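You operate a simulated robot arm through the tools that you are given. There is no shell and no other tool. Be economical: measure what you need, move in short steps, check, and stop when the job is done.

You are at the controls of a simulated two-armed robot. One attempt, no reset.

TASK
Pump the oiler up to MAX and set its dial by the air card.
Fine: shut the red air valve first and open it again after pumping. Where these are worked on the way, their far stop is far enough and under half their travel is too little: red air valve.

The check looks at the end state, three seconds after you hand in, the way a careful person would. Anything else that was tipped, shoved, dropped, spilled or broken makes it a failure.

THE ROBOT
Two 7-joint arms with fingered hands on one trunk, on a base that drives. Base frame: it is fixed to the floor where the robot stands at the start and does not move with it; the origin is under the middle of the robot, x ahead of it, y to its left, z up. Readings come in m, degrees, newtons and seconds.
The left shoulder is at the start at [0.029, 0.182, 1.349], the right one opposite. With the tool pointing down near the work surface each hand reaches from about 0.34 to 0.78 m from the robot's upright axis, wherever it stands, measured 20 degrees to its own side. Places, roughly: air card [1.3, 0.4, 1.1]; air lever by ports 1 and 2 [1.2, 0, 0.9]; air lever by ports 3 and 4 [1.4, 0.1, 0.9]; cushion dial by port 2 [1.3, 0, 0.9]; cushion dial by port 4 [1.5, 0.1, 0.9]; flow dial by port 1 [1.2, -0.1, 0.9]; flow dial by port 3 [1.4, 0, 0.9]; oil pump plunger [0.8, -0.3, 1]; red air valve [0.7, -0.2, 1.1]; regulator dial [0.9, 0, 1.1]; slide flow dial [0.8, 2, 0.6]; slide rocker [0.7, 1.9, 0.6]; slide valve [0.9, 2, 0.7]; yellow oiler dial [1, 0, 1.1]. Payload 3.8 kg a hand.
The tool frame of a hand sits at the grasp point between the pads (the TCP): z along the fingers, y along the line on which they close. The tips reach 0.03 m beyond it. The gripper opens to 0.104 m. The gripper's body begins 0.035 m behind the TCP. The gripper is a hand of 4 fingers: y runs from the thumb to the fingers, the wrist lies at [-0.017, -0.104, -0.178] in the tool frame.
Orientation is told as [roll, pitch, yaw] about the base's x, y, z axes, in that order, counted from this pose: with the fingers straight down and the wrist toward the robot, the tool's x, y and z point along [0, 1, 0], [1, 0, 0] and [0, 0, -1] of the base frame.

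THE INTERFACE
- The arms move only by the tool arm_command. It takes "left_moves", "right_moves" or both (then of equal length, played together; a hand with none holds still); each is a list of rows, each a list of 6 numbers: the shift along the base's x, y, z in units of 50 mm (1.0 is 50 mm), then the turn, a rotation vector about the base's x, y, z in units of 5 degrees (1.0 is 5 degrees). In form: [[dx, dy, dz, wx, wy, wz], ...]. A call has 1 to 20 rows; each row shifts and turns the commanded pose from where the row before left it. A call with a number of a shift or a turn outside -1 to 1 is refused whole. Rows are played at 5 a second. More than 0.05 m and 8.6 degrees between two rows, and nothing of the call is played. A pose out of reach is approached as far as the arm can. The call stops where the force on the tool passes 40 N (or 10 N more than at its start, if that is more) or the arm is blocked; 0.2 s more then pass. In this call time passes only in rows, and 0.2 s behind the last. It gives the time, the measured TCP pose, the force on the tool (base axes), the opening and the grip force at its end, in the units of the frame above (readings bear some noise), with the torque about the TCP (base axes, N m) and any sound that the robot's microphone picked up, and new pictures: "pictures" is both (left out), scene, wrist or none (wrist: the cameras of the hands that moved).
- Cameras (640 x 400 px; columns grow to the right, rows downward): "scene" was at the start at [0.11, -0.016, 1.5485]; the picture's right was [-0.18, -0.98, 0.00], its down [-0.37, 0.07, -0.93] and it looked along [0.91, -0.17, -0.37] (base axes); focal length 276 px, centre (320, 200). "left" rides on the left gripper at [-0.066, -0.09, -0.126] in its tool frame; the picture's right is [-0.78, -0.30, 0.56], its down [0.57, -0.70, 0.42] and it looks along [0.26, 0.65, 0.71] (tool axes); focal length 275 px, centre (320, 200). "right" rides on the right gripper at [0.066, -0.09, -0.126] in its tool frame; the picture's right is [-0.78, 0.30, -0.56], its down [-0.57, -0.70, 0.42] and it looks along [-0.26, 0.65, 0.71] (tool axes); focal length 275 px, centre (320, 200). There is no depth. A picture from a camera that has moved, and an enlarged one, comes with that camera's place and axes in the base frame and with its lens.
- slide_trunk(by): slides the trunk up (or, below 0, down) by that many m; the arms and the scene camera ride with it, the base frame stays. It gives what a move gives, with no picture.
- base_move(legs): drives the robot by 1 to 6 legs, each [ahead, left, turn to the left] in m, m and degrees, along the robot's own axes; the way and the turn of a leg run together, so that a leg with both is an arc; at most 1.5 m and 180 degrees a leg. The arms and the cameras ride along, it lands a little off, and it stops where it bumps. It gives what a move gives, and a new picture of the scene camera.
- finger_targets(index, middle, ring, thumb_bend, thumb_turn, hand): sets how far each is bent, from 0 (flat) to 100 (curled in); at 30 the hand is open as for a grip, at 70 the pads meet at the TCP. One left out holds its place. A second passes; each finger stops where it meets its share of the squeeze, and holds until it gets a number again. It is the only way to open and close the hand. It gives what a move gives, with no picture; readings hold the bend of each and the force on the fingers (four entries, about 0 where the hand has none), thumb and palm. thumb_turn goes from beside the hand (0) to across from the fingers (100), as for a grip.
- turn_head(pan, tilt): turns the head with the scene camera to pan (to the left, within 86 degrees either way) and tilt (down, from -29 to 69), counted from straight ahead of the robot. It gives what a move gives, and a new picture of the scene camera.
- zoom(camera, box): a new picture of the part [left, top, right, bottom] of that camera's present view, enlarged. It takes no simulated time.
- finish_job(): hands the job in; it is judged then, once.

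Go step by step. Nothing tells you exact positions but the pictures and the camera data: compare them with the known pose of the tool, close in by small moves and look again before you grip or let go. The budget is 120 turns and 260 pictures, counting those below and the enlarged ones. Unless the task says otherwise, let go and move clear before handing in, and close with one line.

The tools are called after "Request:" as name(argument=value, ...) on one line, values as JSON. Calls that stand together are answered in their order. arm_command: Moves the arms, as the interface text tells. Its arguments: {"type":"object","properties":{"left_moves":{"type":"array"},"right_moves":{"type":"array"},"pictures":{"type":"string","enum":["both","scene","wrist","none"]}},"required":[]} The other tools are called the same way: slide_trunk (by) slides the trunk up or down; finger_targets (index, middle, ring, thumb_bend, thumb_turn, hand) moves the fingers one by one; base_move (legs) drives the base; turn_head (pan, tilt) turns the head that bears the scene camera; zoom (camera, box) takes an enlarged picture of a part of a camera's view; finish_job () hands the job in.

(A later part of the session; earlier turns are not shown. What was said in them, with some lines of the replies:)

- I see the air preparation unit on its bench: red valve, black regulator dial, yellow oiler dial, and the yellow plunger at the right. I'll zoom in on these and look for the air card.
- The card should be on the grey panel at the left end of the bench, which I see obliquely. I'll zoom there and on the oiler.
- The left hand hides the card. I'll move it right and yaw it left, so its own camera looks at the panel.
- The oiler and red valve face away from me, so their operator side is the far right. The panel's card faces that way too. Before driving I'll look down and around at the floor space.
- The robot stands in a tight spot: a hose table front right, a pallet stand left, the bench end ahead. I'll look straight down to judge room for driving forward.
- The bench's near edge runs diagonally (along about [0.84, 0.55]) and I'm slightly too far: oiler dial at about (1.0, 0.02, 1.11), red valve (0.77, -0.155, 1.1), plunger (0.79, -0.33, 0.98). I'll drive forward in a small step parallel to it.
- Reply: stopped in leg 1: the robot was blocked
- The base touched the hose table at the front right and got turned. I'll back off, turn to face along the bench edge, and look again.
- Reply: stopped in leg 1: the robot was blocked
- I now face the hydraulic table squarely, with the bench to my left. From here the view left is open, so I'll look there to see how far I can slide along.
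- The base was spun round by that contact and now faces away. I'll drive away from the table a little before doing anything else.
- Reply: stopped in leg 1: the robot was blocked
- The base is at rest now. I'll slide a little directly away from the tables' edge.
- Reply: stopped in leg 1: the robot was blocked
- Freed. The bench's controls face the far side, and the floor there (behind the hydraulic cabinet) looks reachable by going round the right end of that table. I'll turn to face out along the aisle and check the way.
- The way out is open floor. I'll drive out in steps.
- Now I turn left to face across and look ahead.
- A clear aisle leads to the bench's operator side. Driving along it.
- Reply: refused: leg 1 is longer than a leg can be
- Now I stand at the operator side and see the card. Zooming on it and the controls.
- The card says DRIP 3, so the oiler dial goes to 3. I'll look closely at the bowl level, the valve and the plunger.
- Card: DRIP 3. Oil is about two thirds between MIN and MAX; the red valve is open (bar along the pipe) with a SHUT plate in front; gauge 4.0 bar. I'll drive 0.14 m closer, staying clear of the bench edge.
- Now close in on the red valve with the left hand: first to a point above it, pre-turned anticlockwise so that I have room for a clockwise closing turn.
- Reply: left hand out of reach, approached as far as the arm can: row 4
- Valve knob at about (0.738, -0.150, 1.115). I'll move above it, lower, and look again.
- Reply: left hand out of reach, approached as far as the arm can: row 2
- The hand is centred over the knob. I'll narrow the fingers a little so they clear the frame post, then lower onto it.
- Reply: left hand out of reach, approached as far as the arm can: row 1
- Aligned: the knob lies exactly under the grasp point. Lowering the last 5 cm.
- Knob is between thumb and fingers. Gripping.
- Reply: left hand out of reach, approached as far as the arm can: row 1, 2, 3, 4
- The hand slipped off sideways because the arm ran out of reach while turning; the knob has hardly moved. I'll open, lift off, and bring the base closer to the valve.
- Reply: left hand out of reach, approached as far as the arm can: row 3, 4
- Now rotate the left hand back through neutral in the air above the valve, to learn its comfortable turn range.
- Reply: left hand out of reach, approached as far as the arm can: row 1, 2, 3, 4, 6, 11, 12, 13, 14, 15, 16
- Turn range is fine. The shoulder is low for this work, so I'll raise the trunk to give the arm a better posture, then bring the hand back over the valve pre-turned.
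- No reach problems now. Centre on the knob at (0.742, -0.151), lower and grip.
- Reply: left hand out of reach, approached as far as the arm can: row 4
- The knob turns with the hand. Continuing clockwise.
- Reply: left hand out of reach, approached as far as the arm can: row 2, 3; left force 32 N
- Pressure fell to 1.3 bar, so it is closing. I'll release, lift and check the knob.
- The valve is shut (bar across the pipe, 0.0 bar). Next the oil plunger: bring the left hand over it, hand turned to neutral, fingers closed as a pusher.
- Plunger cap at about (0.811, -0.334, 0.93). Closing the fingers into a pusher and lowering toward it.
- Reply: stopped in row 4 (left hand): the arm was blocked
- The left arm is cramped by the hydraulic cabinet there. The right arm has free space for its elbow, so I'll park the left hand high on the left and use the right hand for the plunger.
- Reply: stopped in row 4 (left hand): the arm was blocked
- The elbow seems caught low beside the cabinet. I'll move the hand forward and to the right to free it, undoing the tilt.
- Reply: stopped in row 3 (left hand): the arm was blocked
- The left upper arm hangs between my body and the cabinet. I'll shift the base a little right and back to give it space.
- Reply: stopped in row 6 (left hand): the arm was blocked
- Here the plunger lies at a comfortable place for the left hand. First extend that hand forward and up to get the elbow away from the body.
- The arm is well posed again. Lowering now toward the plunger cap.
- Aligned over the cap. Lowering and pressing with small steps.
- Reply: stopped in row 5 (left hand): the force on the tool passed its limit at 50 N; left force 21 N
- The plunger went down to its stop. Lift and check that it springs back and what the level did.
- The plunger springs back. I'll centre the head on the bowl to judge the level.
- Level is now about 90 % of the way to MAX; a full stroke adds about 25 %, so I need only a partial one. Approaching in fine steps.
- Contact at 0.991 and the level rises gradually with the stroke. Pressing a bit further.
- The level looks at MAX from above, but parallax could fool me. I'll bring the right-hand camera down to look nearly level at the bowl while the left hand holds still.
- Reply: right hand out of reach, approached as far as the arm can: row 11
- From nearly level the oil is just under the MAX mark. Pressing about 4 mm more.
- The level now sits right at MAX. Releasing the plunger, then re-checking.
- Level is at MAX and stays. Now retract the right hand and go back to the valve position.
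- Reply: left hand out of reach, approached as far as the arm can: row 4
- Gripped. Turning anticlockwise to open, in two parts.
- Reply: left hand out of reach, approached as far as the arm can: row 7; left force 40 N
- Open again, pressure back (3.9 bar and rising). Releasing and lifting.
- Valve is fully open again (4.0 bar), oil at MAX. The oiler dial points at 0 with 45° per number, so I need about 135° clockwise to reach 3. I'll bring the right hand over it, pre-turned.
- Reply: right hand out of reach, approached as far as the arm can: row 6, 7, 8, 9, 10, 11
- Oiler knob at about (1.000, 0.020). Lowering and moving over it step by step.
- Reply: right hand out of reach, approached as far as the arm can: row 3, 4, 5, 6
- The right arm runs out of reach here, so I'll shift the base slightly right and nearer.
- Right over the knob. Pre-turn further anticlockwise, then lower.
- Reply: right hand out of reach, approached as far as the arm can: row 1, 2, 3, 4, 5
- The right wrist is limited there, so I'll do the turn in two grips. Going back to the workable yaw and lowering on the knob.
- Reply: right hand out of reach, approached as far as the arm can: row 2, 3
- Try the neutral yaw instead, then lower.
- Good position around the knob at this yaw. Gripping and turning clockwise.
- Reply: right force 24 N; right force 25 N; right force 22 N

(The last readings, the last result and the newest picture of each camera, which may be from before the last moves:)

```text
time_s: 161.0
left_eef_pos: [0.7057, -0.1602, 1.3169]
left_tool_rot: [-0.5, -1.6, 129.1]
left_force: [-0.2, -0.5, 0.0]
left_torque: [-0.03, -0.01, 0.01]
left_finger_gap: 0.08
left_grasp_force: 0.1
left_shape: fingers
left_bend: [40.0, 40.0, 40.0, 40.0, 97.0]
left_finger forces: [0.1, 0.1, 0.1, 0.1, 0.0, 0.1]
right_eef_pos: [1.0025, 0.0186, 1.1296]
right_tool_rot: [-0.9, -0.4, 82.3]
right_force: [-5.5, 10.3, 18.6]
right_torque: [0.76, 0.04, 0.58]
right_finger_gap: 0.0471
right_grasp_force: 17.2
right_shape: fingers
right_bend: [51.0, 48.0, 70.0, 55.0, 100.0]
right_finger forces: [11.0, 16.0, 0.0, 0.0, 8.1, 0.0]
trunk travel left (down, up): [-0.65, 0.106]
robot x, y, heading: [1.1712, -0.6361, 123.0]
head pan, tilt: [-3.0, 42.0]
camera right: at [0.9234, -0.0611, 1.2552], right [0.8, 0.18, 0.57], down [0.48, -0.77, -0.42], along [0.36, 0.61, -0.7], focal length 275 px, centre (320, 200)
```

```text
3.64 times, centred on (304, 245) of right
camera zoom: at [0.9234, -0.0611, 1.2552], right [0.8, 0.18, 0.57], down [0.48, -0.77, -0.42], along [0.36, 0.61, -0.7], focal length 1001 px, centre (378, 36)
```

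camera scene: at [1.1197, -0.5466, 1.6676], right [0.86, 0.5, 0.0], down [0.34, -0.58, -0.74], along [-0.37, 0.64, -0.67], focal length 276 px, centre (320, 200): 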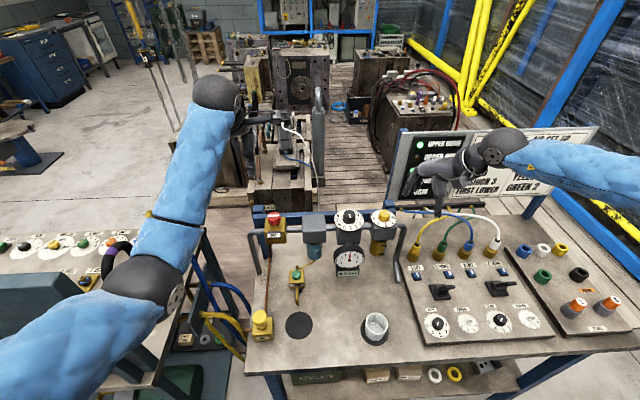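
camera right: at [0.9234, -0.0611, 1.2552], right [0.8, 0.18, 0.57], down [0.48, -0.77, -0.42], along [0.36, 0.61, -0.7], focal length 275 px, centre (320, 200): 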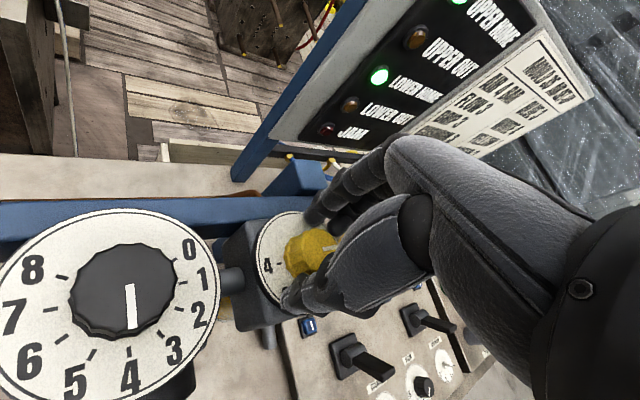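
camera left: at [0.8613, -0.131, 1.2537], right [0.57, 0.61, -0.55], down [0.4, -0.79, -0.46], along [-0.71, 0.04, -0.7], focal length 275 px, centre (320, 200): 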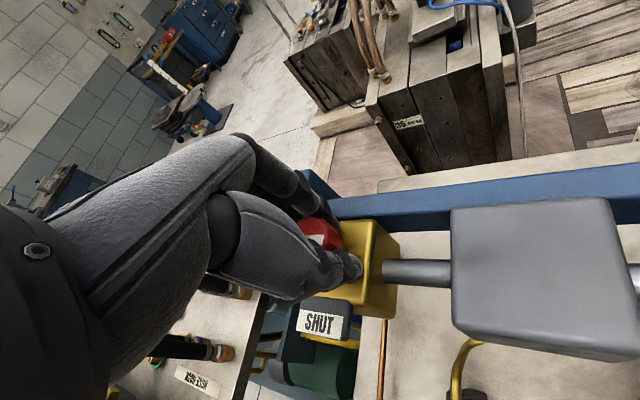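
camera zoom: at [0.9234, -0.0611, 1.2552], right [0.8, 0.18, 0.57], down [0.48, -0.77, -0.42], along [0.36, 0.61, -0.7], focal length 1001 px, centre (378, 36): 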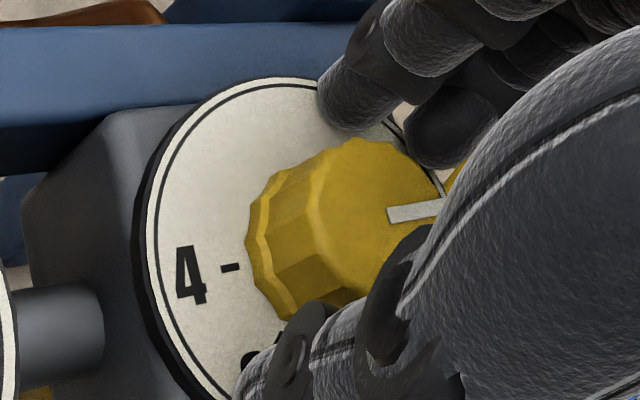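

The knob did not turn: the fingertips are jammed on the dial plate rather than gripping the knob. Release, go back, raise 12 mm and grip again.

Request:
finger_targets(hand="right", index=40, middle=40, ring=40, thumb_bend=40)

Request:
arm_command(right_moves=[[0, 0, 0.4, 0, 0, 1], [0, 0, 0, 0, 0, 1], [0, 0, 0, 0, 0, 1], [0, 0, 0, 0, 0, 1], [0, 0, 0, 0, 0, 1], [0, 0, 0, 0, 0, 1], [0, 0, 0, 0, 0, 1], [0, 0, 0, 0, 0, 1], [0, 0, 0, 0, 0, 1], [0, 0, 0, 0, 0, 1], [0, 0, -0.12, 0, 0, 0]], pictures="wrist")

Request:
finger_targets(hand="right", index=72, middle=72, ring=72, thumb_bend=72)

Request:
zoom(camera="scene", box=[330, 170, 458, 250])

Request:
zoom(camera="right", box=[240, 190, 368, 300])

```text
time_s: 162.0
left_eef_pos: [0.7072, -0.163, 1.32]
left_tool_rot: [-0.7, -1.5, 129.2]
left_force: [0.3, -0.4, 0.3]
left_torque: [0.01, 0.0, -0.01]
left_finger_gap: 0.0798
left_grasp_force: 0.2
left_shape: fingers
left_bend: [40.0, 40.0, 40.0, 40.0, 97.0]
left_finger forces: [0.1, 0.0, 0.0, 0.0, 0.1, 0.1]
right_eef_pos: [1.0035, 0.0159, 1.1293]
right_tool_rot: [-0.8, -0.2, 82.3]
right_force: [-2.2, -7.1, 17.3]
right_torque: [0.47, 0.16, 0.16]
right_finger_gap: 0.0707
right_grasp_force: 9.0
right_shape: fingers
right_bend: [47.0, 40.0, 40.0, 40.0, 97.0]
right_finger forces: [17.6, 0.1, 0.0, 0.1, 0.0, 0.0]
trunk travel left (down, up): [-0.65, 0.106]
robot x, y, heading: [1.1688, -0.6326, 123.2]
head pan, tilt: [-3.0, 42.0]
```

```text
time_s: 164.4
left_eef_pos: [0.7083, -0.1582, 1.3169]
left_tool_rot: [-0.6, -1.3, 129.1]
left_force: [0.4, -0.7, 0.7]
left_torque: [0.0, -0.01, 0.0]
left_finger_gap: 0.08
left_grasp_force: 0.0
left_shape: fingers
left_bend: [40.0, 40.0, 40.0, 40.0, 97.0]
left_finger forces: [0.0, 0.1, 0.0, 0.0, 0.0, 0.0]
right_eef_pos: [1.0053, 0.0175, 1.1398]
right_tool_rot: [-0.9, 0.0, 132.4]
right_force: [-0.1, -0.1, 0.1]
right_torque: [0.03, -0.04, 0.01]
right_finger_gap: 0.0788
right_grasp_force: 0.1
right_shape: fingers
right_bend: [40.0, 40.0, 40.0, 40.0, 97.0]
right_finger forces: [0.1, 0.0, 0.0, 0.1, 0.1, 0.1]
trunk travel left (down, up): [-0.65, 0.106]
robot x, y, heading: [1.1701, -0.6317, 123.1]
head pan, tilt: [-3.0, 42.0]
camera right: at [1.0148, -0.0948, 1.2654], right [0.37, 0.74, 0.57], down [0.9, -0.13, -0.42], along [-0.23, 0.67, -0.71], focal length 275 px, centre (320, 200)
```

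right: 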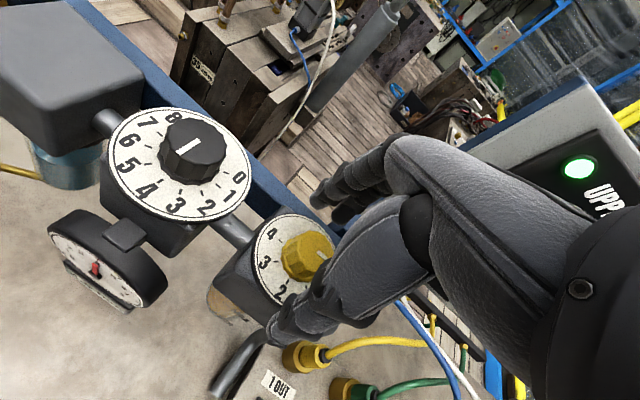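

```text
time_s: 165.4
left_eef_pos: [0.7054, -0.1572, 1.3167]
left_tool_rot: [-0.6, -1.3, 129.2]
left_force: [1.5, -0.1, -0.7]
left_torque: [-0.03, -0.04, 0.02]
left_finger_gap: 0.0799
left_grasp_force: 0.1
left_shape: fingers
left_bend: [40.0, 40.0, 40.0, 40.0, 97.0]
left_finger forces: [0.0, 0.0, 0.0, 0.0, 0.1, 0.1]
right_eef_pos: [1.0033, 0.0185, 1.1394]
right_tool_rot: [-1.0, -0.1, 132.3]
right_force: [-6.5, 8.8, -0.2]
right_torque: [0.16, 0.1, 0.02]
right_finger_gap: 0.0229
right_grasp_force: 14.4
right_shape: fingers
right_bend: [60.0, 62.0, 72.0, 65.0, 96.0]
right_finger forces: [9.7, 10.5, 0.0, 0.0, 8.5, 0.1]
trunk travel left (down, up): [-0.65, 0.106]
robot x, y, heading: [1.1713, -0.6301, 123.3]
head pan, tilt: [-3.0, 42.0]
```

```text
5.00 times, centred on (394, 210) of scene
camera zoom: at [1.1173, -0.5457, 1.6675], right [0.86, 0.5, 0.0], down [0.34, -0.58, -0.74], along [-0.37, 0.64, -0.67], focal length 1380 px, centre (-50, 150)
```

zoom: 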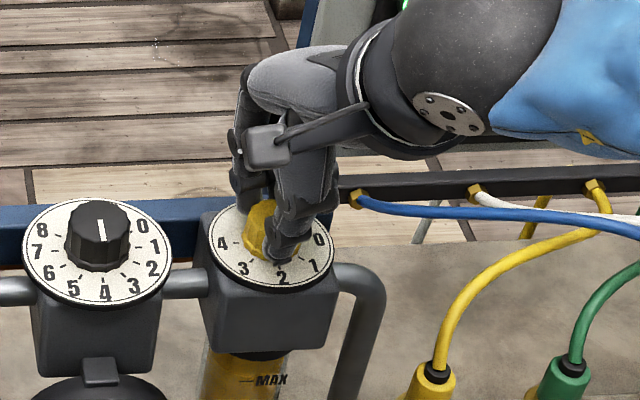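

```text
3.64 times, centred on (304, 245) of right
camera zoom: at [1.0135, -0.093, 1.2653], right [0.37, 0.73, 0.57], down [0.9, -0.13, -0.42], along [-0.23, 0.67, -0.71], focal length 1001 px, centre (378, 36)
```

zoom: 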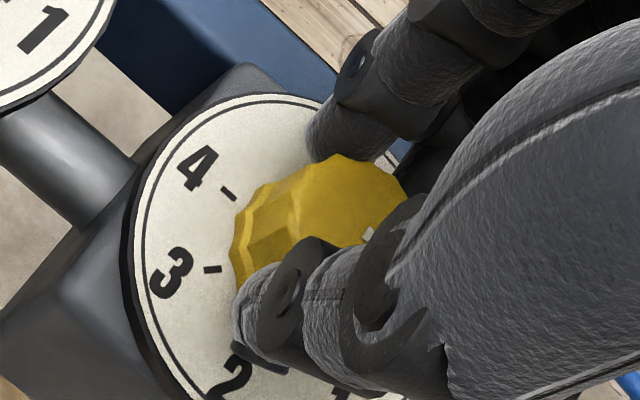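

Now it is a proper grip on the knob (gap 23 mm, no upward force). Turning clockwise.

Request:
arm_command(right_moves=[[0, 0, 0, 0, 0, -1], [0, 0, 0, 0, 0, -1], [0, 0, 0, 0, 0, -1], [0, 0, 0, 0, 0, -1], [0, 0, 0, 0, 0, -1], [0, 0, 0, 0, 0, -1], [0, 0, 0, 0, 0, -1], [0, 0, 0, 0, 0, -1], [0, 0, 0, 0, 0, -1], [0, 0, 0, 0, 0, -1], [0, 0, 0, 0, 0, -1], [0, 0, 0, 0, 0, -1]], pictures="wrist")

Request:
zoom(camera="right", box=[240, 190, 368, 300])

```text
time_s: 168.0
left_eef_pos: [0.7042, -0.1573, 1.317]
left_tool_rot: [-0.8, -1.3, 129.3]
left_force: [-0.6, 0.1, 0.1]
left_torque: [-0.03, 0.01, -0.01]
left_finger_gap: 0.0795
left_grasp_force: 0.0
left_shape: fingers
left_bend: [40.0, 40.0, 40.0, 40.0, 97.0]
left_finger forces: [0.0, 0.1, 0.0, 0.0, 0.0, 0.1]
right_eef_pos: [1.0032, 0.0202, 1.1399]
right_tool_rot: [-1.0, -0.1, 72.3]
right_force: [-7.0, 6.5, 3.4]
right_torque: [0.16, 0.25, 0.06]
right_finger_gap: 0.0233
right_grasp_force: 13.8
right_shape: fingers
right_bend: [59.0, 63.0, 72.0, 66.0, 94.0]
right_finger forces: [9.6, 6.1, 0.1, 0.0, 12.7, 0.0]
trunk travel left (down, up): [-0.65, 0.106]
robot x, y, heading: [1.1678, -0.6303, 123.0]
head pan, tilt: [-3.0, 42.0]
camera right: at [0.9111, -0.0458, 1.2648], right [0.82, 0.05, 0.57], down [0.34, -0.84, -0.42], along [0.46, 0.53, -0.71], focal length 275 px, centre (320, 200)
```

right: 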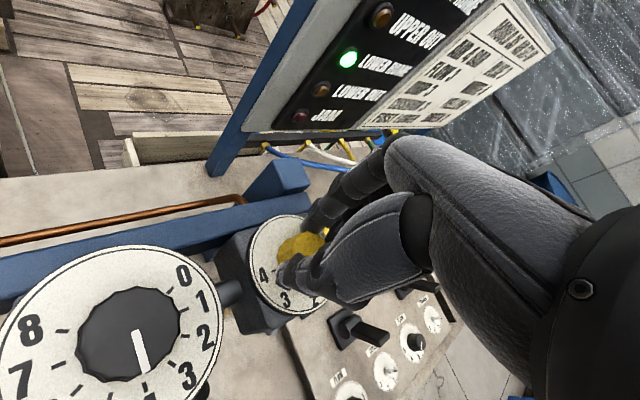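

```text
3.64 times, centred on (304, 245) of right
camera zoom: at [0.9111, -0.0458, 1.2648], right [0.82, 0.05, 0.57], down [0.34, -0.84, -0.42], along [0.46, 0.53, -0.71], focal length 1001 px, centre (378, 36)
```

zoom: 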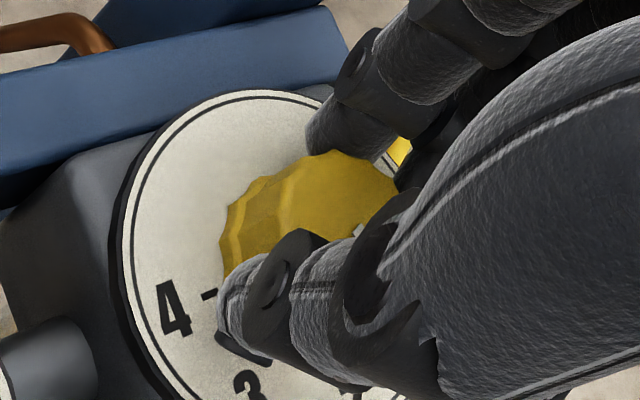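

The knob turns with the hand. Continuing.

Request:
arm_command(right_moves=[[0, 0, 0, 0, 0, -1], [0, 0, 0, 0, 0, -1], [0, 0, 0, 0, 0, -1], [0, 0, 0, 0, 0, -1]], pictures="wrist")

Request:
zoom(camera="scene", box=[330, 170, 458, 250])

```text
time_s: 169.0
left_eef_pos: [0.7065, -0.1579, 1.3156]
left_tool_rot: [-0.7, -1.4, 129.3]
left_force: [0.0, -0.6, 0.4]
left_torque: [0.02, -0.01, 0.0]
left_finger_gap: 0.0796
left_grasp_force: 0.2
left_shape: fingers
left_bend: [40.0, 40.0, 40.0, 40.0, 97.0]
left_finger forces: [0.1, 0.0, 0.0, 0.0, 0.0, 0.0]
right_eef_pos: [1.0048, 0.018, 1.1396]
right_tool_rot: [-1.0, -0.1, 52.1]
right_force: [-5.2, 7.8, 3.7]
right_torque: [0.17, 0.23, 0.02]
right_finger_gap: 0.0236
right_grasp_force: 13.9
right_shape: fingers
right_bend: [60.0, 64.0, 72.0, 65.0, 94.0]
right_finger forces: [8.7, 5.8, 0.1, 0.0, 13.5, 0.0]
trunk travel left (down, up): [-0.65, 0.106]
robot x, y, heading: [1.1672, -0.6348, 123.1]
head pan, tilt: [-3.0, 42.0]
camera right: at [0.8944, -0.0104, 1.2648], right [0.79, -0.24, 0.57], down [0.03, -0.91, -0.42], along [0.62, 0.34, -0.71], focal length 275 px, centre (320, 200)
```

right: 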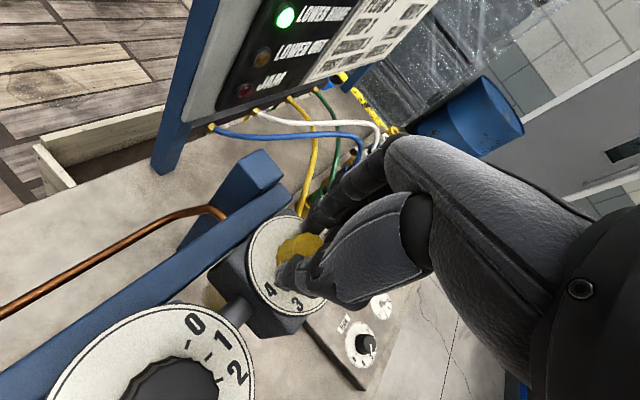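

```text
5.00 times, centred on (394, 210) of scene
camera zoom: at [1.1172, -0.5468, 1.6675], right [0.86, 0.5, 0.0], down [0.34, -0.58, -0.74], along [-0.37, 0.64, -0.67], focal length 1380 px, centre (-50, 150)
```

zoom: 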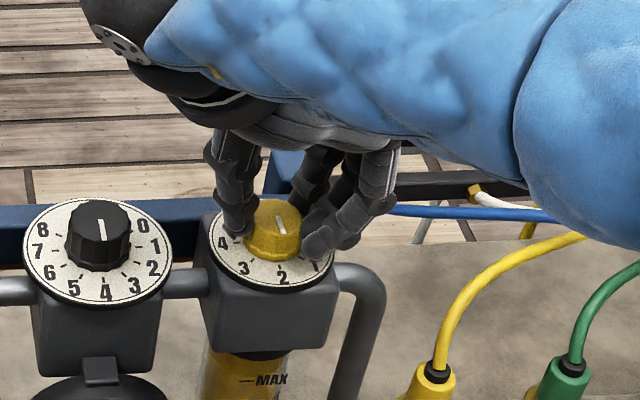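

Pointer now near 2. Continuing.

Request:
arm_command(right_moves=[[0, 0, 0, 0, 0, -1], [0, 0, 0, 0, 0, -1], [0, 0, 0, 0, 0, -1], [0, 0, 0, 0, 0, -1], [0, 0, 0, 0, 0, -1]], pictures="none")

Request:
zoom(camera="scene", box=[330, 170, 458, 250])

```text
time_s: 170.2
left_eef_pos: [0.7053, -0.1573, 1.3166]
left_tool_rot: [-0.7, -1.4, 129.2]
left_force: [0.9, -0.1, 0.4]
left_torque: [-0.03, -0.04, 0.0]
left_finger_gap: 0.0795
left_grasp_force: 0.1
left_shape: fingers
left_bend: [40.0, 40.0, 40.0, 40.0, 97.0]
left_finger forces: [0.0, 0.1, 0.1, 0.0, 0.0, 0.0]
right_eef_pos: [1.0177, -0.0024, 1.1425]
right_tool_rot: [-1.1, -0.1, 29.7]
right_force: [-0.7, 0.7, 0.4]
right_torque: [0.0, -0.01, -0.03]
right_finger_gap: 0.0
right_grasp_force: 0.0
right_shape: fingers
right_bend: [71.0, 72.0, 72.0, 71.0, 97.0]
right_finger forces: [0.0, 0.1, 0.0, 0.0, 0.1, 0.0]
right hand out of reach, approached as far as the arm can: row 3, 4, 5
trunk travel left (down, up): [-0.65, 0.106]
robot x, y, heading: [1.1705, -0.6305, 123.0]
head pan, tilt: [-3.0, 42.0]
```

```text
5.00 times, centred on (394, 210) of scene
camera zoom: at [1.1175, -0.5464, 1.6675], right [0.86, 0.5, 0.0], down [0.34, -0.58, -0.74], along [-0.37, 0.64, -0.67], focal length 1380 px, centre (-50, 150)
```

zoom: 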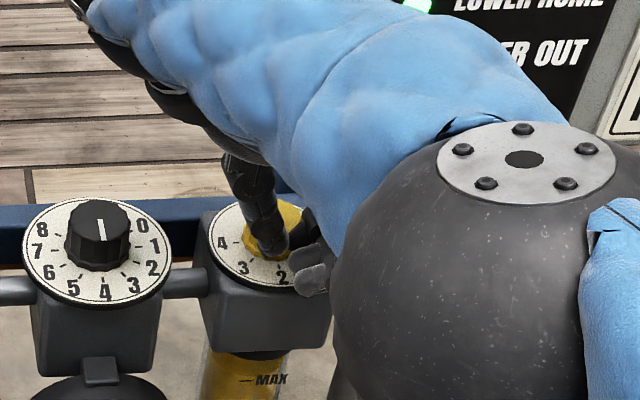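

The hand slipped off at its limit. Lift, turn back, and look at the pointer.

Request:
arm_command(right_moves=[[0, 0, 0.6, 0, 0, 0], [0, 0, 0.6, 0, 0, 0.5], [0, 0, 0, 0, 0, 1], [0, 0, 0, 0, 0, 1], [0, 0, 0, 0, 0, 1], [0, 0, 0, 0, 0, 1], [0, 0, 0, 0, 0, 1], [0, 0, 0, 0, 0, 1], [0, 0, 0, 0, 0, 1], [0, 0, 0, 0, 0, 1], [0, 0, 0, 0, 0, 1], [0, 0, 0, 0, 0, 1], [0, 0, 0, 0, 0, 1], [0, 0, 0, 0, 0, 1], [0, 0, 0, 0, 0, 1], [0, 0, 0, 0, 0, 1], [0, 0, 0, 0, 0, 1], [0, 0, 0, 0, 0, 1], [0, 0, 0, 0, 0, 1]], pictures="both")

Request:
zoom(camera="scene", box=[330, 170, 458, 250])

```text
time_s: 174.2
left_eef_pos: [0.7072, -0.1588, 1.3178]
left_tool_rot: [-0.6, -1.4, 129.2]
left_force: [-0.4, -0.3, 0.1]
left_torque: [0.01, 0.0, 0.02]
left_finger_gap: 0.0798
left_grasp_force: 0.0
left_shape: fingers
left_bend: [40.0, 40.0, 40.0, 40.0, 97.0]
left_finger forces: [0.0, 0.1, 0.0, 0.0, 0.0, 0.0]
right_eef_pos: [1.0174, -0.0023, 1.2041]
right_tool_rot: [-0.9, -0.2, 115.0]
right_force: [0.7, 0.8, -0.1]
right_torque: [-0.01, 0.02, -0.03]
right_finger_gap: 0.0
right_grasp_force: 0.1
right_shape: fingers
right_bend: [71.0, 72.0, 72.0, 71.0, 97.0]
right_finger forces: [0.0, 0.0, 0.1, 0.0, 0.0, 0.0]
trunk travel left (down, up): [-0.65, 0.106]
robot x, y, heading: [1.1656, -0.6321, 123.3]
head pan, tilt: [-3.0, 42.0]
camera scene: at [1.1191, -0.5476, 1.6676], right [0.86, 0.5, 0.0], down [0.34, -0.58, -0.74], along [-0.37, 0.64, -0.67], focal length 276 px, centre (320, 200)
camera right: at [0.9943, -0.1127, 1.3295], right [0.57, 0.59, 0.57], down [0.82, -0.39, -0.42], along [-0.02, 0.71, -0.71], focal length 275 px, centre (320, 200)
```

scene: 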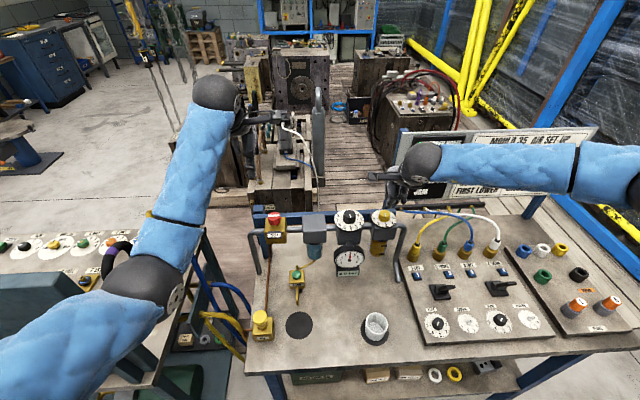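
right: 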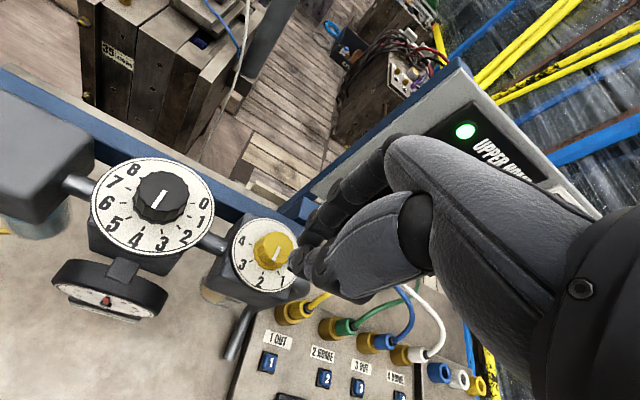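

```text
5.00 times, centred on (394, 210) of scene
camera zoom: at [1.1191, -0.5476, 1.6676], right [0.86, 0.5, 0.0], down [0.34, -0.58, -0.74], along [-0.37, 0.64, -0.67], focal length 1380 px, centre (-50, 150)
```

zoom: 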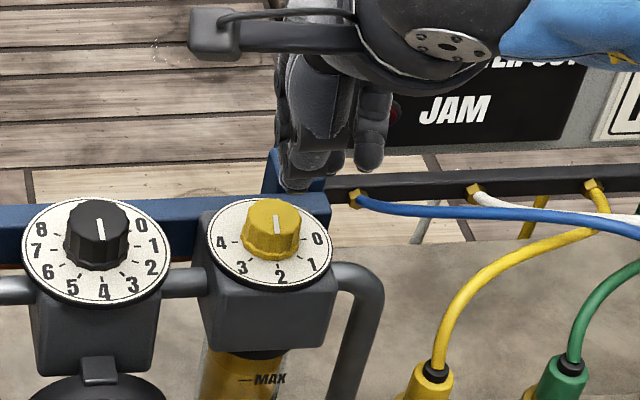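

Pointer is at 2. Regrip for the last 45°.

Request:
finger_targets(hand="right", index=40, middle=40, ring=40, thumb_bend=40)

Request:
arm_command(right_moves=[[-0.09, 0.14, 0, 0, 0, 1], [-0.09, 0.13, 0, 0, 0, 1], [-0.09, 0.14, 0, 0, 0, 1], [0, 0, -0.6, 0, 0, 0], [0, 0, -0.68, 0, 0, 0]], pictures="wrist")

```text
time_s: 175.2
left_eef_pos: [0.7065, -0.1588, 1.3173]
left_tool_rot: [-0.6, -1.4, 129.3]
left_force: [-0.6, -0.6, -0.7]
left_torque: [-0.01, 0.02, 0.0]
left_finger_gap: 0.0801
left_grasp_force: 0.1
left_shape: fingers
left_bend: [40.0, 40.0, 40.0, 40.0, 97.0]
left_finger forces: [0.0, 0.1, 0.1, 0.1, 0.0, 0.0]
right_eef_pos: [1.0186, -0.0031, 1.2043]
right_tool_rot: [-0.8, 0.0, 114.8]
right_force: [0.4, -0.7, 0.3]
right_torque: [-0.02, 0.0, -0.01]
right_finger_gap: 0.0788
right_grasp_force: 0.1
right_shape: fingers
right_bend: [40.0, 40.0, 40.0, 40.0, 97.0]
right_finger forces: [0.1, 0.0, 0.0, 0.0, 0.0, 0.0]
trunk travel left (down, up): [-0.65, 0.106]
robot x, y, heading: [1.1712, -0.6318, 123.1]
head pan, tilt: [-3.0, 42.0]
```

```text
time_s: 176.4
left_eef_pos: [0.7059, -0.158, 1.3177]
left_tool_rot: [-0.6, -1.3, 129.2]
left_force: [0.3, 0.1, 0.5]
left_torque: [-0.03, -0.03, -0.01]
left_finger_gap: 0.0796
left_grasp_force: 0.0
left_shape: fingers
left_bend: [40.0, 40.0, 40.0, 40.0, 97.0]
left_finger forces: [0.0, 0.0, 0.1, 0.0, 0.1, 0.1]
right_eef_pos: [1.0056, 0.0186, 1.1383]
right_tool_rot: [-0.9, -0.1, 129.8]
right_force: [-0.1, 0.0, 0.3]
right_torque: [0.0, -0.01, -0.02]
right_finger_gap: 0.0792
right_grasp_force: 0.0
right_shape: fingers
right_bend: [40.0, 40.0, 40.0, 40.0, 97.0]
right_finger forces: [0.0, 0.0, 0.1, 0.0, 0.0, 0.0]
trunk travel left (down, up): [-0.65, 0.106]
robot x, y, heading: [1.1731, -0.6341, 123.1]
head pan, tilt: [-3.0, 42.0]
camera right: at [1.01, -0.0944, 1.2645], right [0.4, 0.72, 0.57], down [0.89, -0.17, -0.42], along [-0.2, 0.68, -0.71], focal length 275 px, centre (320, 200)
```

right: 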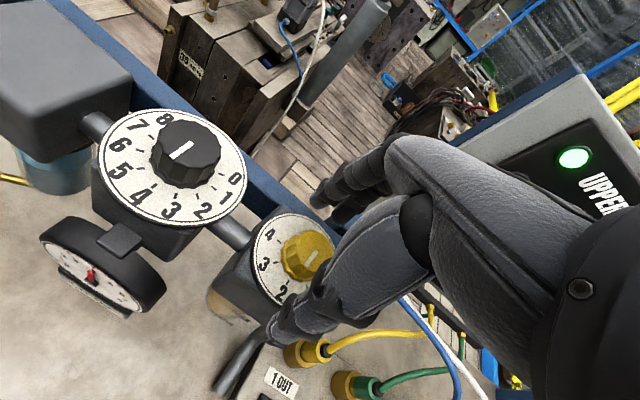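

Request:
finger_targets(hand="right", index=72, middle=72, ring=72, thumb_bend=72)

Request:
arm_command(right_moves=[[0, 0, 0, 0, 0, -1], [0, 0, 0, 0, 0, -1], [0, 0, 0, 0, 0, -1], [0, 0, 0, 0, 0, -1], [0, 0, 0, 0, 0, -1], [0, 0, 0, 0, 0, -1], [0, 0, 0, 0, 0, -1], [0, 0, 0, 0, 0, -1], [0, 0, 0, 0, 0, -1]], pictures="none")

Request:
zoom(camera="scene", box=[330, 170, 458, 250])

Request:
zoom(camera="right", box=[240, 190, 368, 300])

```text
time_s: 177.4
left_eef_pos: [0.7059, -0.1582, 1.3165]
left_tool_rot: [-0.7, -1.3, 129.1]
left_force: [-0.2, 0.9, 0.5]
left_torque: [-0.01, 0.0, -0.02]
left_finger_gap: 0.0796
left_grasp_force: 0.0
left_shape: fingers
left_bend: [40.0, 40.0, 40.0, 40.0, 97.0]
left_finger forces: [0.1, 0.0, 0.0, 0.1, 0.0, 0.1]
right_eef_pos: [1.0048, 0.0199, 1.1388]
right_tool_rot: [-0.9, -0.1, 129.8]
right_force: [-5.8, 9.6, 0.1]
right_torque: [0.16, 0.09, 0.0]
right_finger_gap: 0.0236
right_grasp_force: 14.7
right_shape: fingers
right_bend: [59.0, 63.0, 72.0, 65.0, 96.0]
right_finger forces: [9.7, 10.9, 0.1, 0.1, 9.0, 0.1]
trunk travel left (down, up): [-0.65, 0.106]
robot x, y, heading: [1.1667, -0.6303, 123.4]
head pan, tilt: [-3.0, 42.0]
```

```text
time_s: 179.4
left_eef_pos: [0.706, -0.1568, 1.3167]
left_tool_rot: [-0.6, -1.4, 129.2]
left_force: [0.1, 1.0, -0.6]
left_torque: [-0.01, -0.03, -0.02]
left_finger_gap: 0.0795
left_grasp_force: 0.1
left_shape: fingers
left_bend: [40.0, 40.0, 40.0, 40.0, 97.0]
left_finger forces: [0.1, 0.1, 0.1, 0.1, 0.0, 0.0]
right_eef_pos: [1.0042, 0.0197, 1.1399]
right_tool_rot: [-1.0, 0.1, 84.5]
right_force: [-3.5, 7.9, -2.1]
right_torque: [0.15, 0.09, 0.0]
right_finger_gap: 0.0239
right_grasp_force: 13.9
right_shape: fingers
right_bend: [59.0, 63.0, 72.0, 65.0, 95.0]
right_finger forces: [9.8, 7.5, 0.0, 0.0, 10.1, 0.0]
trunk travel left (down, up): [-0.65, 0.106]
robot x, y, heading: [1.1686, -0.6268, 123.4]
head pan, tilt: [-3.0, 42.0]
```

```text
5.00 times, centred on (394, 210) of scene
camera zoom: at [1.1177, -0.5462, 1.6675], right [0.86, 0.5, 0.0], down [0.34, -0.58, -0.74], along [-0.37, 0.64, -0.67], focal length 1380 px, centre (-50, 150)
```

zoom: 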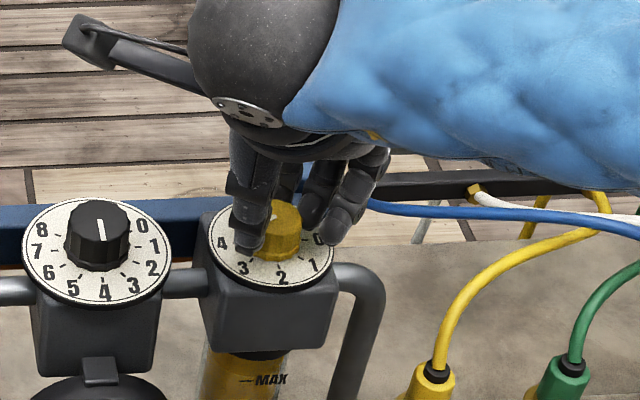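

```text
3.64 times, centred on (304, 245) of right
camera zoom: at [0.9277, -0.064, 1.2649], right [0.79, 0.22, 0.57], down [0.51, -0.75, -0.42], along [0.34, 0.62, -0.71], focal length 1001 px, centre (378, 36)
```

zoom: 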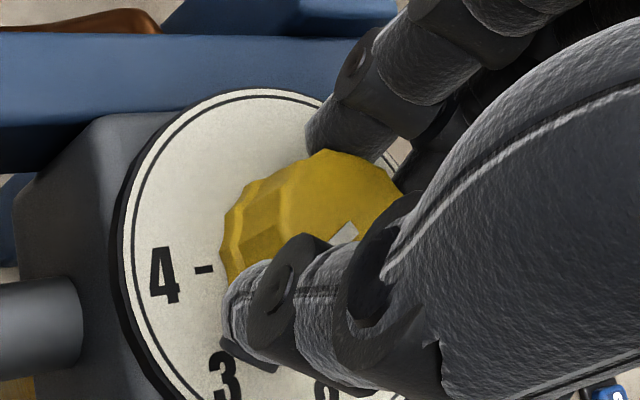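

Turned about 45°. Release, lift and check.

Request:
finger_targets(hand="right", index=40, middle=40, ring=40, thumb_bend=40)

Request:
arm_command(right_moves=[[0, 0, 0.6, 0, 0, 0], [0, 0, 0.6, 0, 0, 0]], pictures="wrist")

Request:
zoom(camera="scene", box=[360, 200, 410, 232])

Request:
zoom(camera="right", box=[200, 220, 320, 320])

```text
time_s: 180.4
left_eef_pos: [0.7075, -0.159, 1.3175]
left_tool_rot: [-0.7, -1.3, 129.2]
left_force: [0.5, -0.5, 0.3]
left_torque: [0.0, 0.05, 0.01]
left_finger_gap: 0.0799
left_grasp_force: 0.0
left_shape: fingers
left_bend: [40.0, 40.0, 40.0, 40.0, 97.0]
left_finger forces: [0.0, 0.1, 0.0, 0.1, 0.0, 0.1]
right_eef_pos: [1.0039, 0.0171, 1.1397]
right_tool_rot: [-0.8, -0.2, 84.8]
right_force: [-0.1, -0.1, 0.2]
right_torque: [-0.01, -0.03, 0.04]
right_finger_gap: 0.0789
right_grasp_force: 0.0
right_shape: fingers
right_bend: [40.0, 40.0, 40.0, 40.0, 97.0]
right_finger forces: [0.0, 0.1, 0.0, 0.0, 0.0, 0.0]
trunk travel left (down, up): [-0.65, 0.106]
robot x, y, heading: [1.1723, -0.6336, 123.1]
head pan, tilt: [-3.0, 42.0]
```

```text
time_s: 181.0
left_eef_pos: [0.7067, -0.1587, 1.3172]
left_tool_rot: [-0.7, -1.4, 129.3]
left_force: [0.0, 0.7, -0.6]
left_torque: [0.0, -0.02, -0.01]
left_finger_gap: 0.0798
left_grasp_force: 0.1
left_shape: fingers
left_bend: [40.0, 40.0, 40.0, 40.0, 97.0]
left_finger forces: [0.0, 0.0, 0.0, 0.0, 0.0, 0.0]
right_eef_pos: [1.0062, 0.0176, 1.2018]
right_tool_rot: [-0.9, 0.0, 84.9]
right_force: [0.5, 0.5, 0.0]
right_torque: [-0.04, 0.02, 0.0]
right_finger_gap: 0.0789
right_grasp_force: 0.1
right_shape: fingers
right_bend: [40.0, 40.0, 40.0, 40.0, 97.0]
right_finger forces: [0.0, 0.0, 0.1, 0.0, 0.0, 0.1]
trunk travel left (down, up): [-0.65, 0.106]
robot x, y, heading: [1.1696, -0.6327, 123.0]
head pan, tilt: [-3.0, 42.0]
camera right: at [0.9299, -0.0661, 1.3276], right [0.79, 0.23, 0.57], down [0.51, -0.75, -0.42], along [0.33, 0.62, -0.71], focal length 275 px, centre (320, 200)
```

right: 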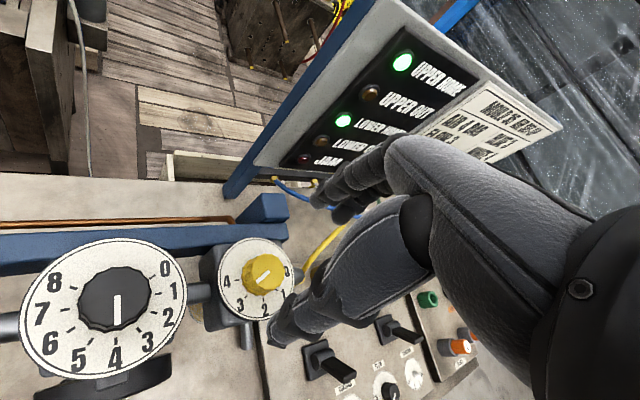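

```text
12.50 times, centred on (385, 216) of scene
camera zoom: at [1.1188, -0.548, 1.6677], right [0.86, 0.5, 0.0], down [0.34, -0.58, -0.74], along [-0.37, 0.64, -0.67], focal length 3450 px, centre (-492, 0)
```

zoom: 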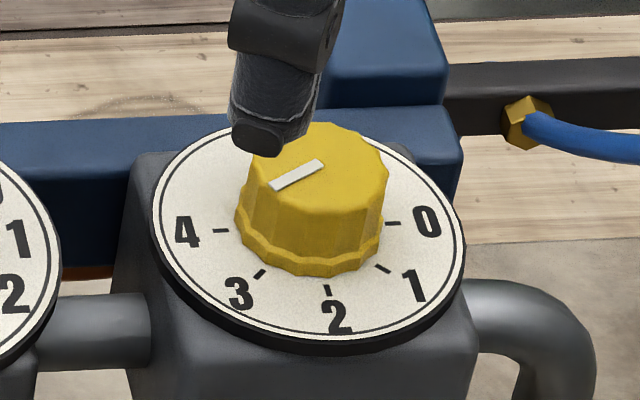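

```text
4.00 times, centred on (260, 270) of right
camera zoom: at [0.9299, -0.0661, 1.3276], right [0.79, 0.23, 0.57], down [0.51, -0.75, -0.42], along [0.33, 0.62, -0.71], focal length 1101 px, centre (560, -80)
```

zoom: 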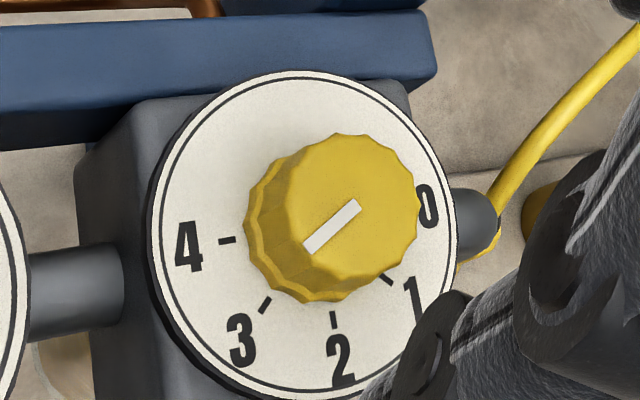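

The pointer sits slightly past 3 (about 10°). I'll regrip here and turn back 10°.

Request:
arm_command(right_moves=[[-0.03, 0, -0.6, 0, 0, 0], [0, 0, -0.62, 0, 0, 0]], pictures="none")

Request:
finger_targets(hand="right", index=72, middle=72, ring=72, thumb_bend=72)

Request:
arm_command(right_moves=[[0, 0, 0, 0, 0, 1], [0, 0, 0, 0, 0, 1]], pictures="none")

Request:
finger_targets(hand="right", index=40, middle=40, ring=40, thumb_bend=40)

Request:
arm_command(right_moves=[[0, 0, 0.6, 0, 0, 0], [0, 0, 0.6, 0, 0, 0]], pictures="wrist")

Request:
zoom(camera="scene", box=[360, 200, 410, 232])

Request:
zoom(camera="right", box=[200, 220, 320, 320])

```text
time_s: 181.6
left_eef_pos: [0.7068, -0.1592, 1.3171]
left_tool_rot: [-0.6, -1.4, 129.2]
left_force: [0.1, -0.3, 0.5]
left_torque: [0.0, 0.04, 0.01]
left_finger_gap: 0.0796
left_grasp_force: 0.0
left_shape: fingers
left_bend: [40.0, 40.0, 40.0, 40.0, 97.0]
left_finger forces: [0.0, 0.0, 0.0, 0.0, 0.0, 0.0]
right_eef_pos: [1.0047, 0.0188, 1.1393]
right_tool_rot: [-0.9, -0.1, 85.0]
right_force: [-0.6, 0.2, -0.3]
right_torque: [0.0, 0.01, 0.03]
right_finger_gap: 0.0792
right_grasp_force: 0.1
right_shape: fingers
right_bend: [40.0, 40.0, 40.0, 40.0, 97.0]
right_finger forces: [0.0, 0.0, 0.0, 0.0, 0.1, 0.1]
trunk travel left (down, up): [-0.65, 0.106]
robot x, y, heading: [1.1717, -0.6312, 123.3]
head pan, tilt: [-3.0, 42.0]
```

```text
time_s: 182.6
left_eef_pos: [0.7076, -0.1581, 1.3164]
left_tool_rot: [-0.6, -1.4, 129.2]
left_force: [0.0, 0.6, 0.0]
left_torque: [-0.02, 0.0, 0.02]
left_finger_gap: 0.08
left_grasp_force: 0.1
left_shape: fingers
left_bend: [40.0, 40.0, 40.0, 40.0, 97.0]
left_finger forces: [0.1, 0.1, 0.0, 0.0, 0.1, 0.0]
right_eef_pos: [1.0049, 0.019, 1.1392]
right_tool_rot: [-0.9, -0.2, 84.8]
right_force: [1.4, 7.6, -0.1]
right_torque: [0.15, -0.04, -0.02]
right_finger_gap: 0.0251
right_grasp_force: 14.3
right_shape: fingers
right_bend: [60.0, 64.0, 72.0, 64.0, 96.0]
right_finger forces: [9.9, 8.5, 0.0, 0.0, 10.0, 0.0]
trunk travel left (down, up): [-0.65, 0.106]
robot x, y, heading: [1.1668, -0.6283, 123.1]
head pan, tilt: [-3.0, 42.0]
```

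```text
time_s: 183.2
left_eef_pos: [0.7074, -0.1576, 1.3167]
left_tool_rot: [-0.7, -1.4, 129.2]
left_force: [-0.1, -0.1, -0.5]
left_torque: [0.01, 0.05, -0.03]
left_finger_gap: 0.0798
left_grasp_force: 0.1
left_shape: fingers
left_bend: [40.0, 40.0, 40.0, 40.0, 97.0]
left_finger forces: [0.1, 0.0, 0.0, 0.0, 0.0, 0.1]
right_eef_pos: [1.0054, 0.0195, 1.139]
right_tool_rot: [-1.0, -0.1, 94.7]
right_force: [4.0, 9.5, 1.3]
right_torque: [0.18, -0.14, -0.08]
right_finger_gap: 0.025
right_grasp_force: 15.7
right_shape: fingers
right_bend: [59.0, 64.0, 72.0, 64.0, 96.0]
right_finger forces: [10.0, 11.0, 0.1, 0.0, 9.4, 0.1]
trunk travel left (down, up): [-0.65, 0.106]
robot x, y, heading: [1.1709, -0.6311, 123.3]
head pan, tilt: [-3.0, 42.0]
```

```text
time_s: 184.2
left_eef_pos: [0.7085, -0.1585, 1.3169]
left_tool_rot: [-0.6, -1.4, 129.2]
left_force: [0.0, -0.9, 0.2]
left_torque: [-0.01, 0.01, -0.01]
left_finger_gap: 0.0799
left_grasp_force: 0.1
left_shape: fingers
left_bend: [40.0, 40.0, 40.0, 40.0, 97.0]
left_finger forces: [0.0, 0.0, 0.1, 0.1, 0.1, 0.0]
right_eef_pos: [1.0033, 0.017, 1.1392]
right_tool_rot: [-0.9, -0.1, 94.9]
right_force: [0.8, 1.8, 0.5]
right_torque: [-0.01, 0.02, 0.02]
right_finger_gap: 0.0793
right_grasp_force: 0.0
right_shape: fingers
right_bend: [40.0, 40.0, 40.0, 40.0, 97.0]
right_finger forces: [0.0, 0.0, 0.0, 0.1, 0.0, 0.1]
trunk travel left (down, up): [-0.65, 0.106]
robot x, y, heading: [1.1697, -0.6295, 123.5]
head pan, tilt: [-3.0, 42.0]
```

```text
time_s: 184.8
left_eef_pos: [0.7071, -0.1584, 1.3172]
left_tool_rot: [-0.7, -1.4, 129.2]
left_force: [-0.4, -0.5, 0.1]
left_torque: [-0.02, 0.02, -0.02]
left_finger_gap: 0.0801
left_grasp_force: 0.0
left_shape: fingers
left_bend: [40.0, 40.0, 40.0, 40.0, 97.0]
left_finger forces: [0.0, 0.0, 0.0, 0.0, 0.0, 0.0]
right_eef_pos: [1.0019, 0.0177, 1.1982]
right_tool_rot: [-1.0, -0.1, 94.9]
right_force: [0.8, 0.3, -0.2]
right_torque: [0.01, -0.02, 0.0]
right_finger_gap: 0.0793
right_grasp_force: 0.1
right_shape: fingers
right_bend: [40.0, 40.0, 40.0, 40.0, 97.0]
right_finger forces: [0.0, 0.0, 0.0, 0.0, 0.0, 0.0]
trunk travel left (down, up): [-0.65, 0.106]
robot x, y, heading: [1.1712, -0.6304, 123.1]
head pan, tilt: [-3.0, 42.0]
camera right: at [0.9418, -0.0768, 1.3247], right [0.74, 0.36, 0.57], down [0.64, -0.65, -0.42], along [0.22, 0.67, -0.71], focal length 275 px, centre (320, 200)
```

right: 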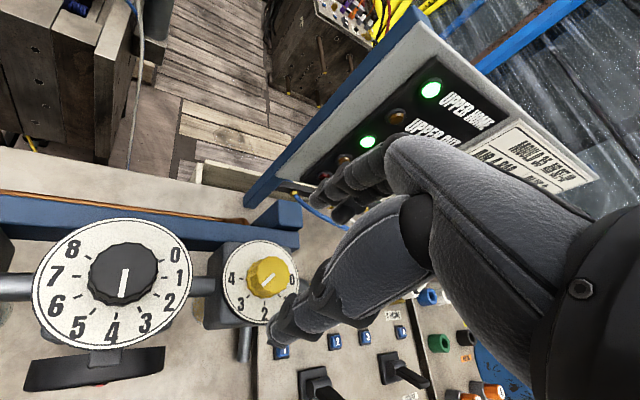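

```text
12.50 times, centred on (385, 216) of scene
camera zoom: at [1.1189, -0.5479, 1.6677], right [0.86, 0.5, 0.0], down [0.34, -0.58, -0.74], along [-0.37, 0.64, -0.67], focal length 3450 px, centre (-492, 0)
```

zoom: 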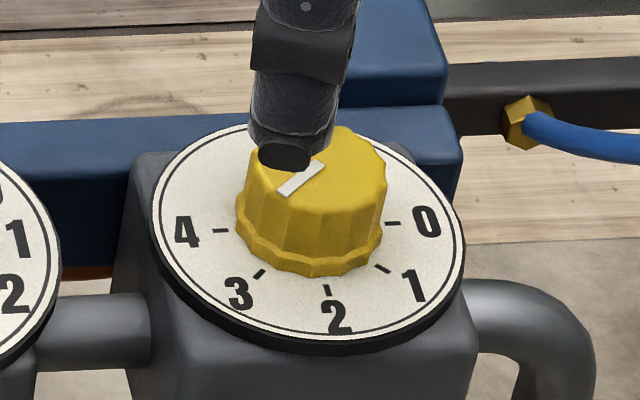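

```text
4.00 times, centred on (260, 270) of right
camera zoom: at [0.9418, -0.0768, 1.3247], right [0.74, 0.36, 0.57], down [0.64, -0.65, -0.42], along [0.22, 0.67, -0.71], focal length 1101 px, centre (560, -80)
```

zoom: 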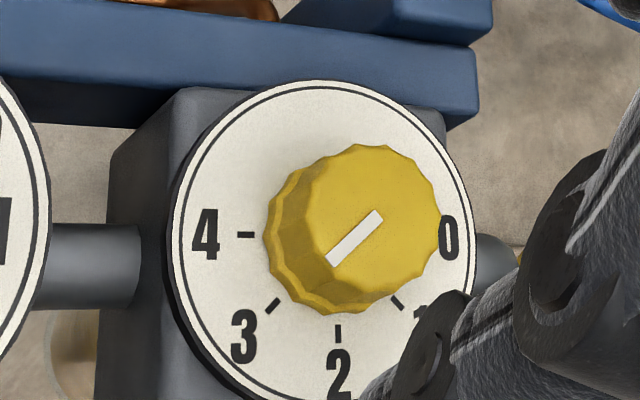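

The pointer is on 3. Moving both hands clear and taking a final look.

Request:
arm_command(left_moves=[[0, 0, 0.6, 0, 0, 0], [0, 0, 0.6, 0, 0, 0], [0.2, -0.4, 0.2, 0, 0, 0], [0.2, -0.4, 0, 0, 0, 0], [0.2, -0.4, 0, 0, 0, 0], [0.2, -0.4, 0, 0, 0, 0]], right_moves=[[0, 0, 0.8, 0, 0, 0], [0, 0, 0.8, 0, 0, 0.5], [0, 0, 0.8, 0, 0, 1], [0.4, -0.4, 0.6, 0, 0, 1], [0.4, -0.4, 0.4, 0, 0, 1], [0.4, -0.4, 0, 0, 0, 1]], pictures="scene")

Request:
zoom(camera="scene", box=[240, 190, 432, 310])

Request:
zoom(camera="scene", box=[350, 200, 420, 260])

```text
time_s: 186.2
left_eef_pos: [0.7481, -0.2407, 1.3903]
left_tool_rot: [-0.8, -1.5, 129.2]
left_force: [0.3, 0.4, -0.3]
left_torque: [0.01, 0.01, -0.01]
left_finger_gap: 0.0794
left_grasp_force: 0.1
left_shape: fingers
left_bend: [40.0, 40.0, 40.0, 40.0, 97.0]
left_finger forces: [0.1, 0.0, 0.0, 0.0, 0.0, 0.1]
right_eef_pos: [1.063, -0.0444, 1.3701]
right_tool_rot: [-1.0, -0.1, 117.4]
right_force: [0.8, -0.1, 0.4]
right_torque: [0.0, -0.01, 0.01]
right_finger_gap: 0.079
right_grasp_force: 0.1
right_shape: fingers
right_bend: [40.0, 40.0, 40.0, 40.0, 97.0]
right_finger forces: [0.0, 0.0, 0.1, 0.1, 0.0, 0.1]
trunk travel left (down, up): [-0.65, 0.106]
robot x, y, heading: [1.1679, -0.6305, 123.4]
head pan, tilt: [-3.0, 42.0]
camera scene: at [1.1203, -0.5487, 1.6677], right [0.86, 0.5, 0.0], down [0.34, -0.58, -0.74], along [-0.37, 0.64, -0.67], focal length 276 px, centre (320, 200)
```

scene: 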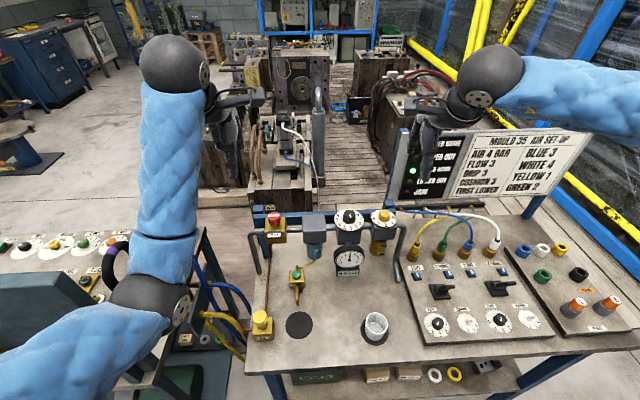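

```text
3.33 times, centred on (336, 250) of scene
camera zoom: at [1.1203, -0.5487, 1.6677], right [0.86, 0.5, 0.0], down [0.34, -0.58, -0.74], along [-0.37, 0.64, -0.67], focal length 920 px, centre (267, 33)
```

zoom: 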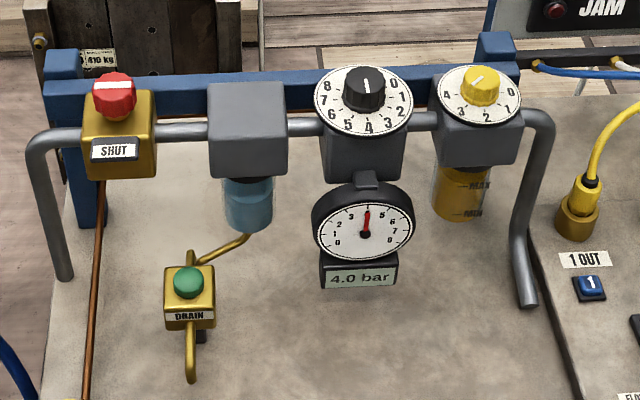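

```text
6.67 times, centred on (385, 230) of scene
camera zoom: at [1.1203, -0.5487, 1.6677], right [0.86, 0.5, 0.0], down [0.34, -0.58, -0.74], along [-0.37, 0.64, -0.67], focal length 1840 px, centre (-113, 0)
```

zoom: 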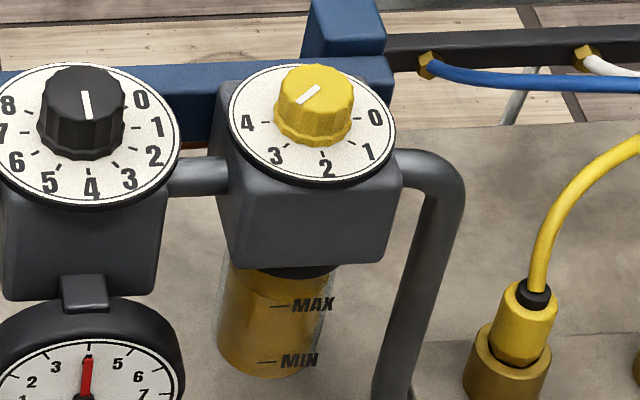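

Request:
zoom(camera="scene", box=[368, 236, 404, 262])

```text
15.38 times, centred on (386, 249) of scene
camera zoom: at [1.1203, -0.5487, 1.6677], right [0.86, 0.5, 0.0], down [0.34, -0.58, -0.74], along [-0.37, 0.64, -0.67], focal length 4246 px, centre (-695, -554)
```

zoom: 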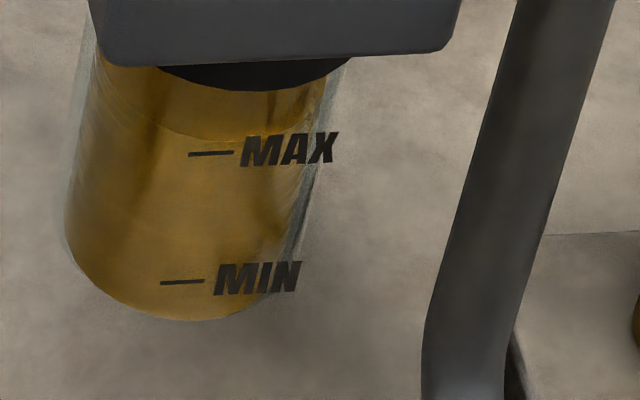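

Everything is as wanted: oil at MAX, dial at 3, red valve open with 4.0 bar, hands clear.

Request:
finish_job()

```text
The job is handed in.
```

The oiler is pumped up to MAX and its dial is set to 3, as the air card says (DRIP 3). I shut the red valve before pumping (the gauge read 0.0 bar) and opened it fully afterwards; it reads 4.0 bar again. Early on the base touched the hose table and spun round; I saw nothing shifted.
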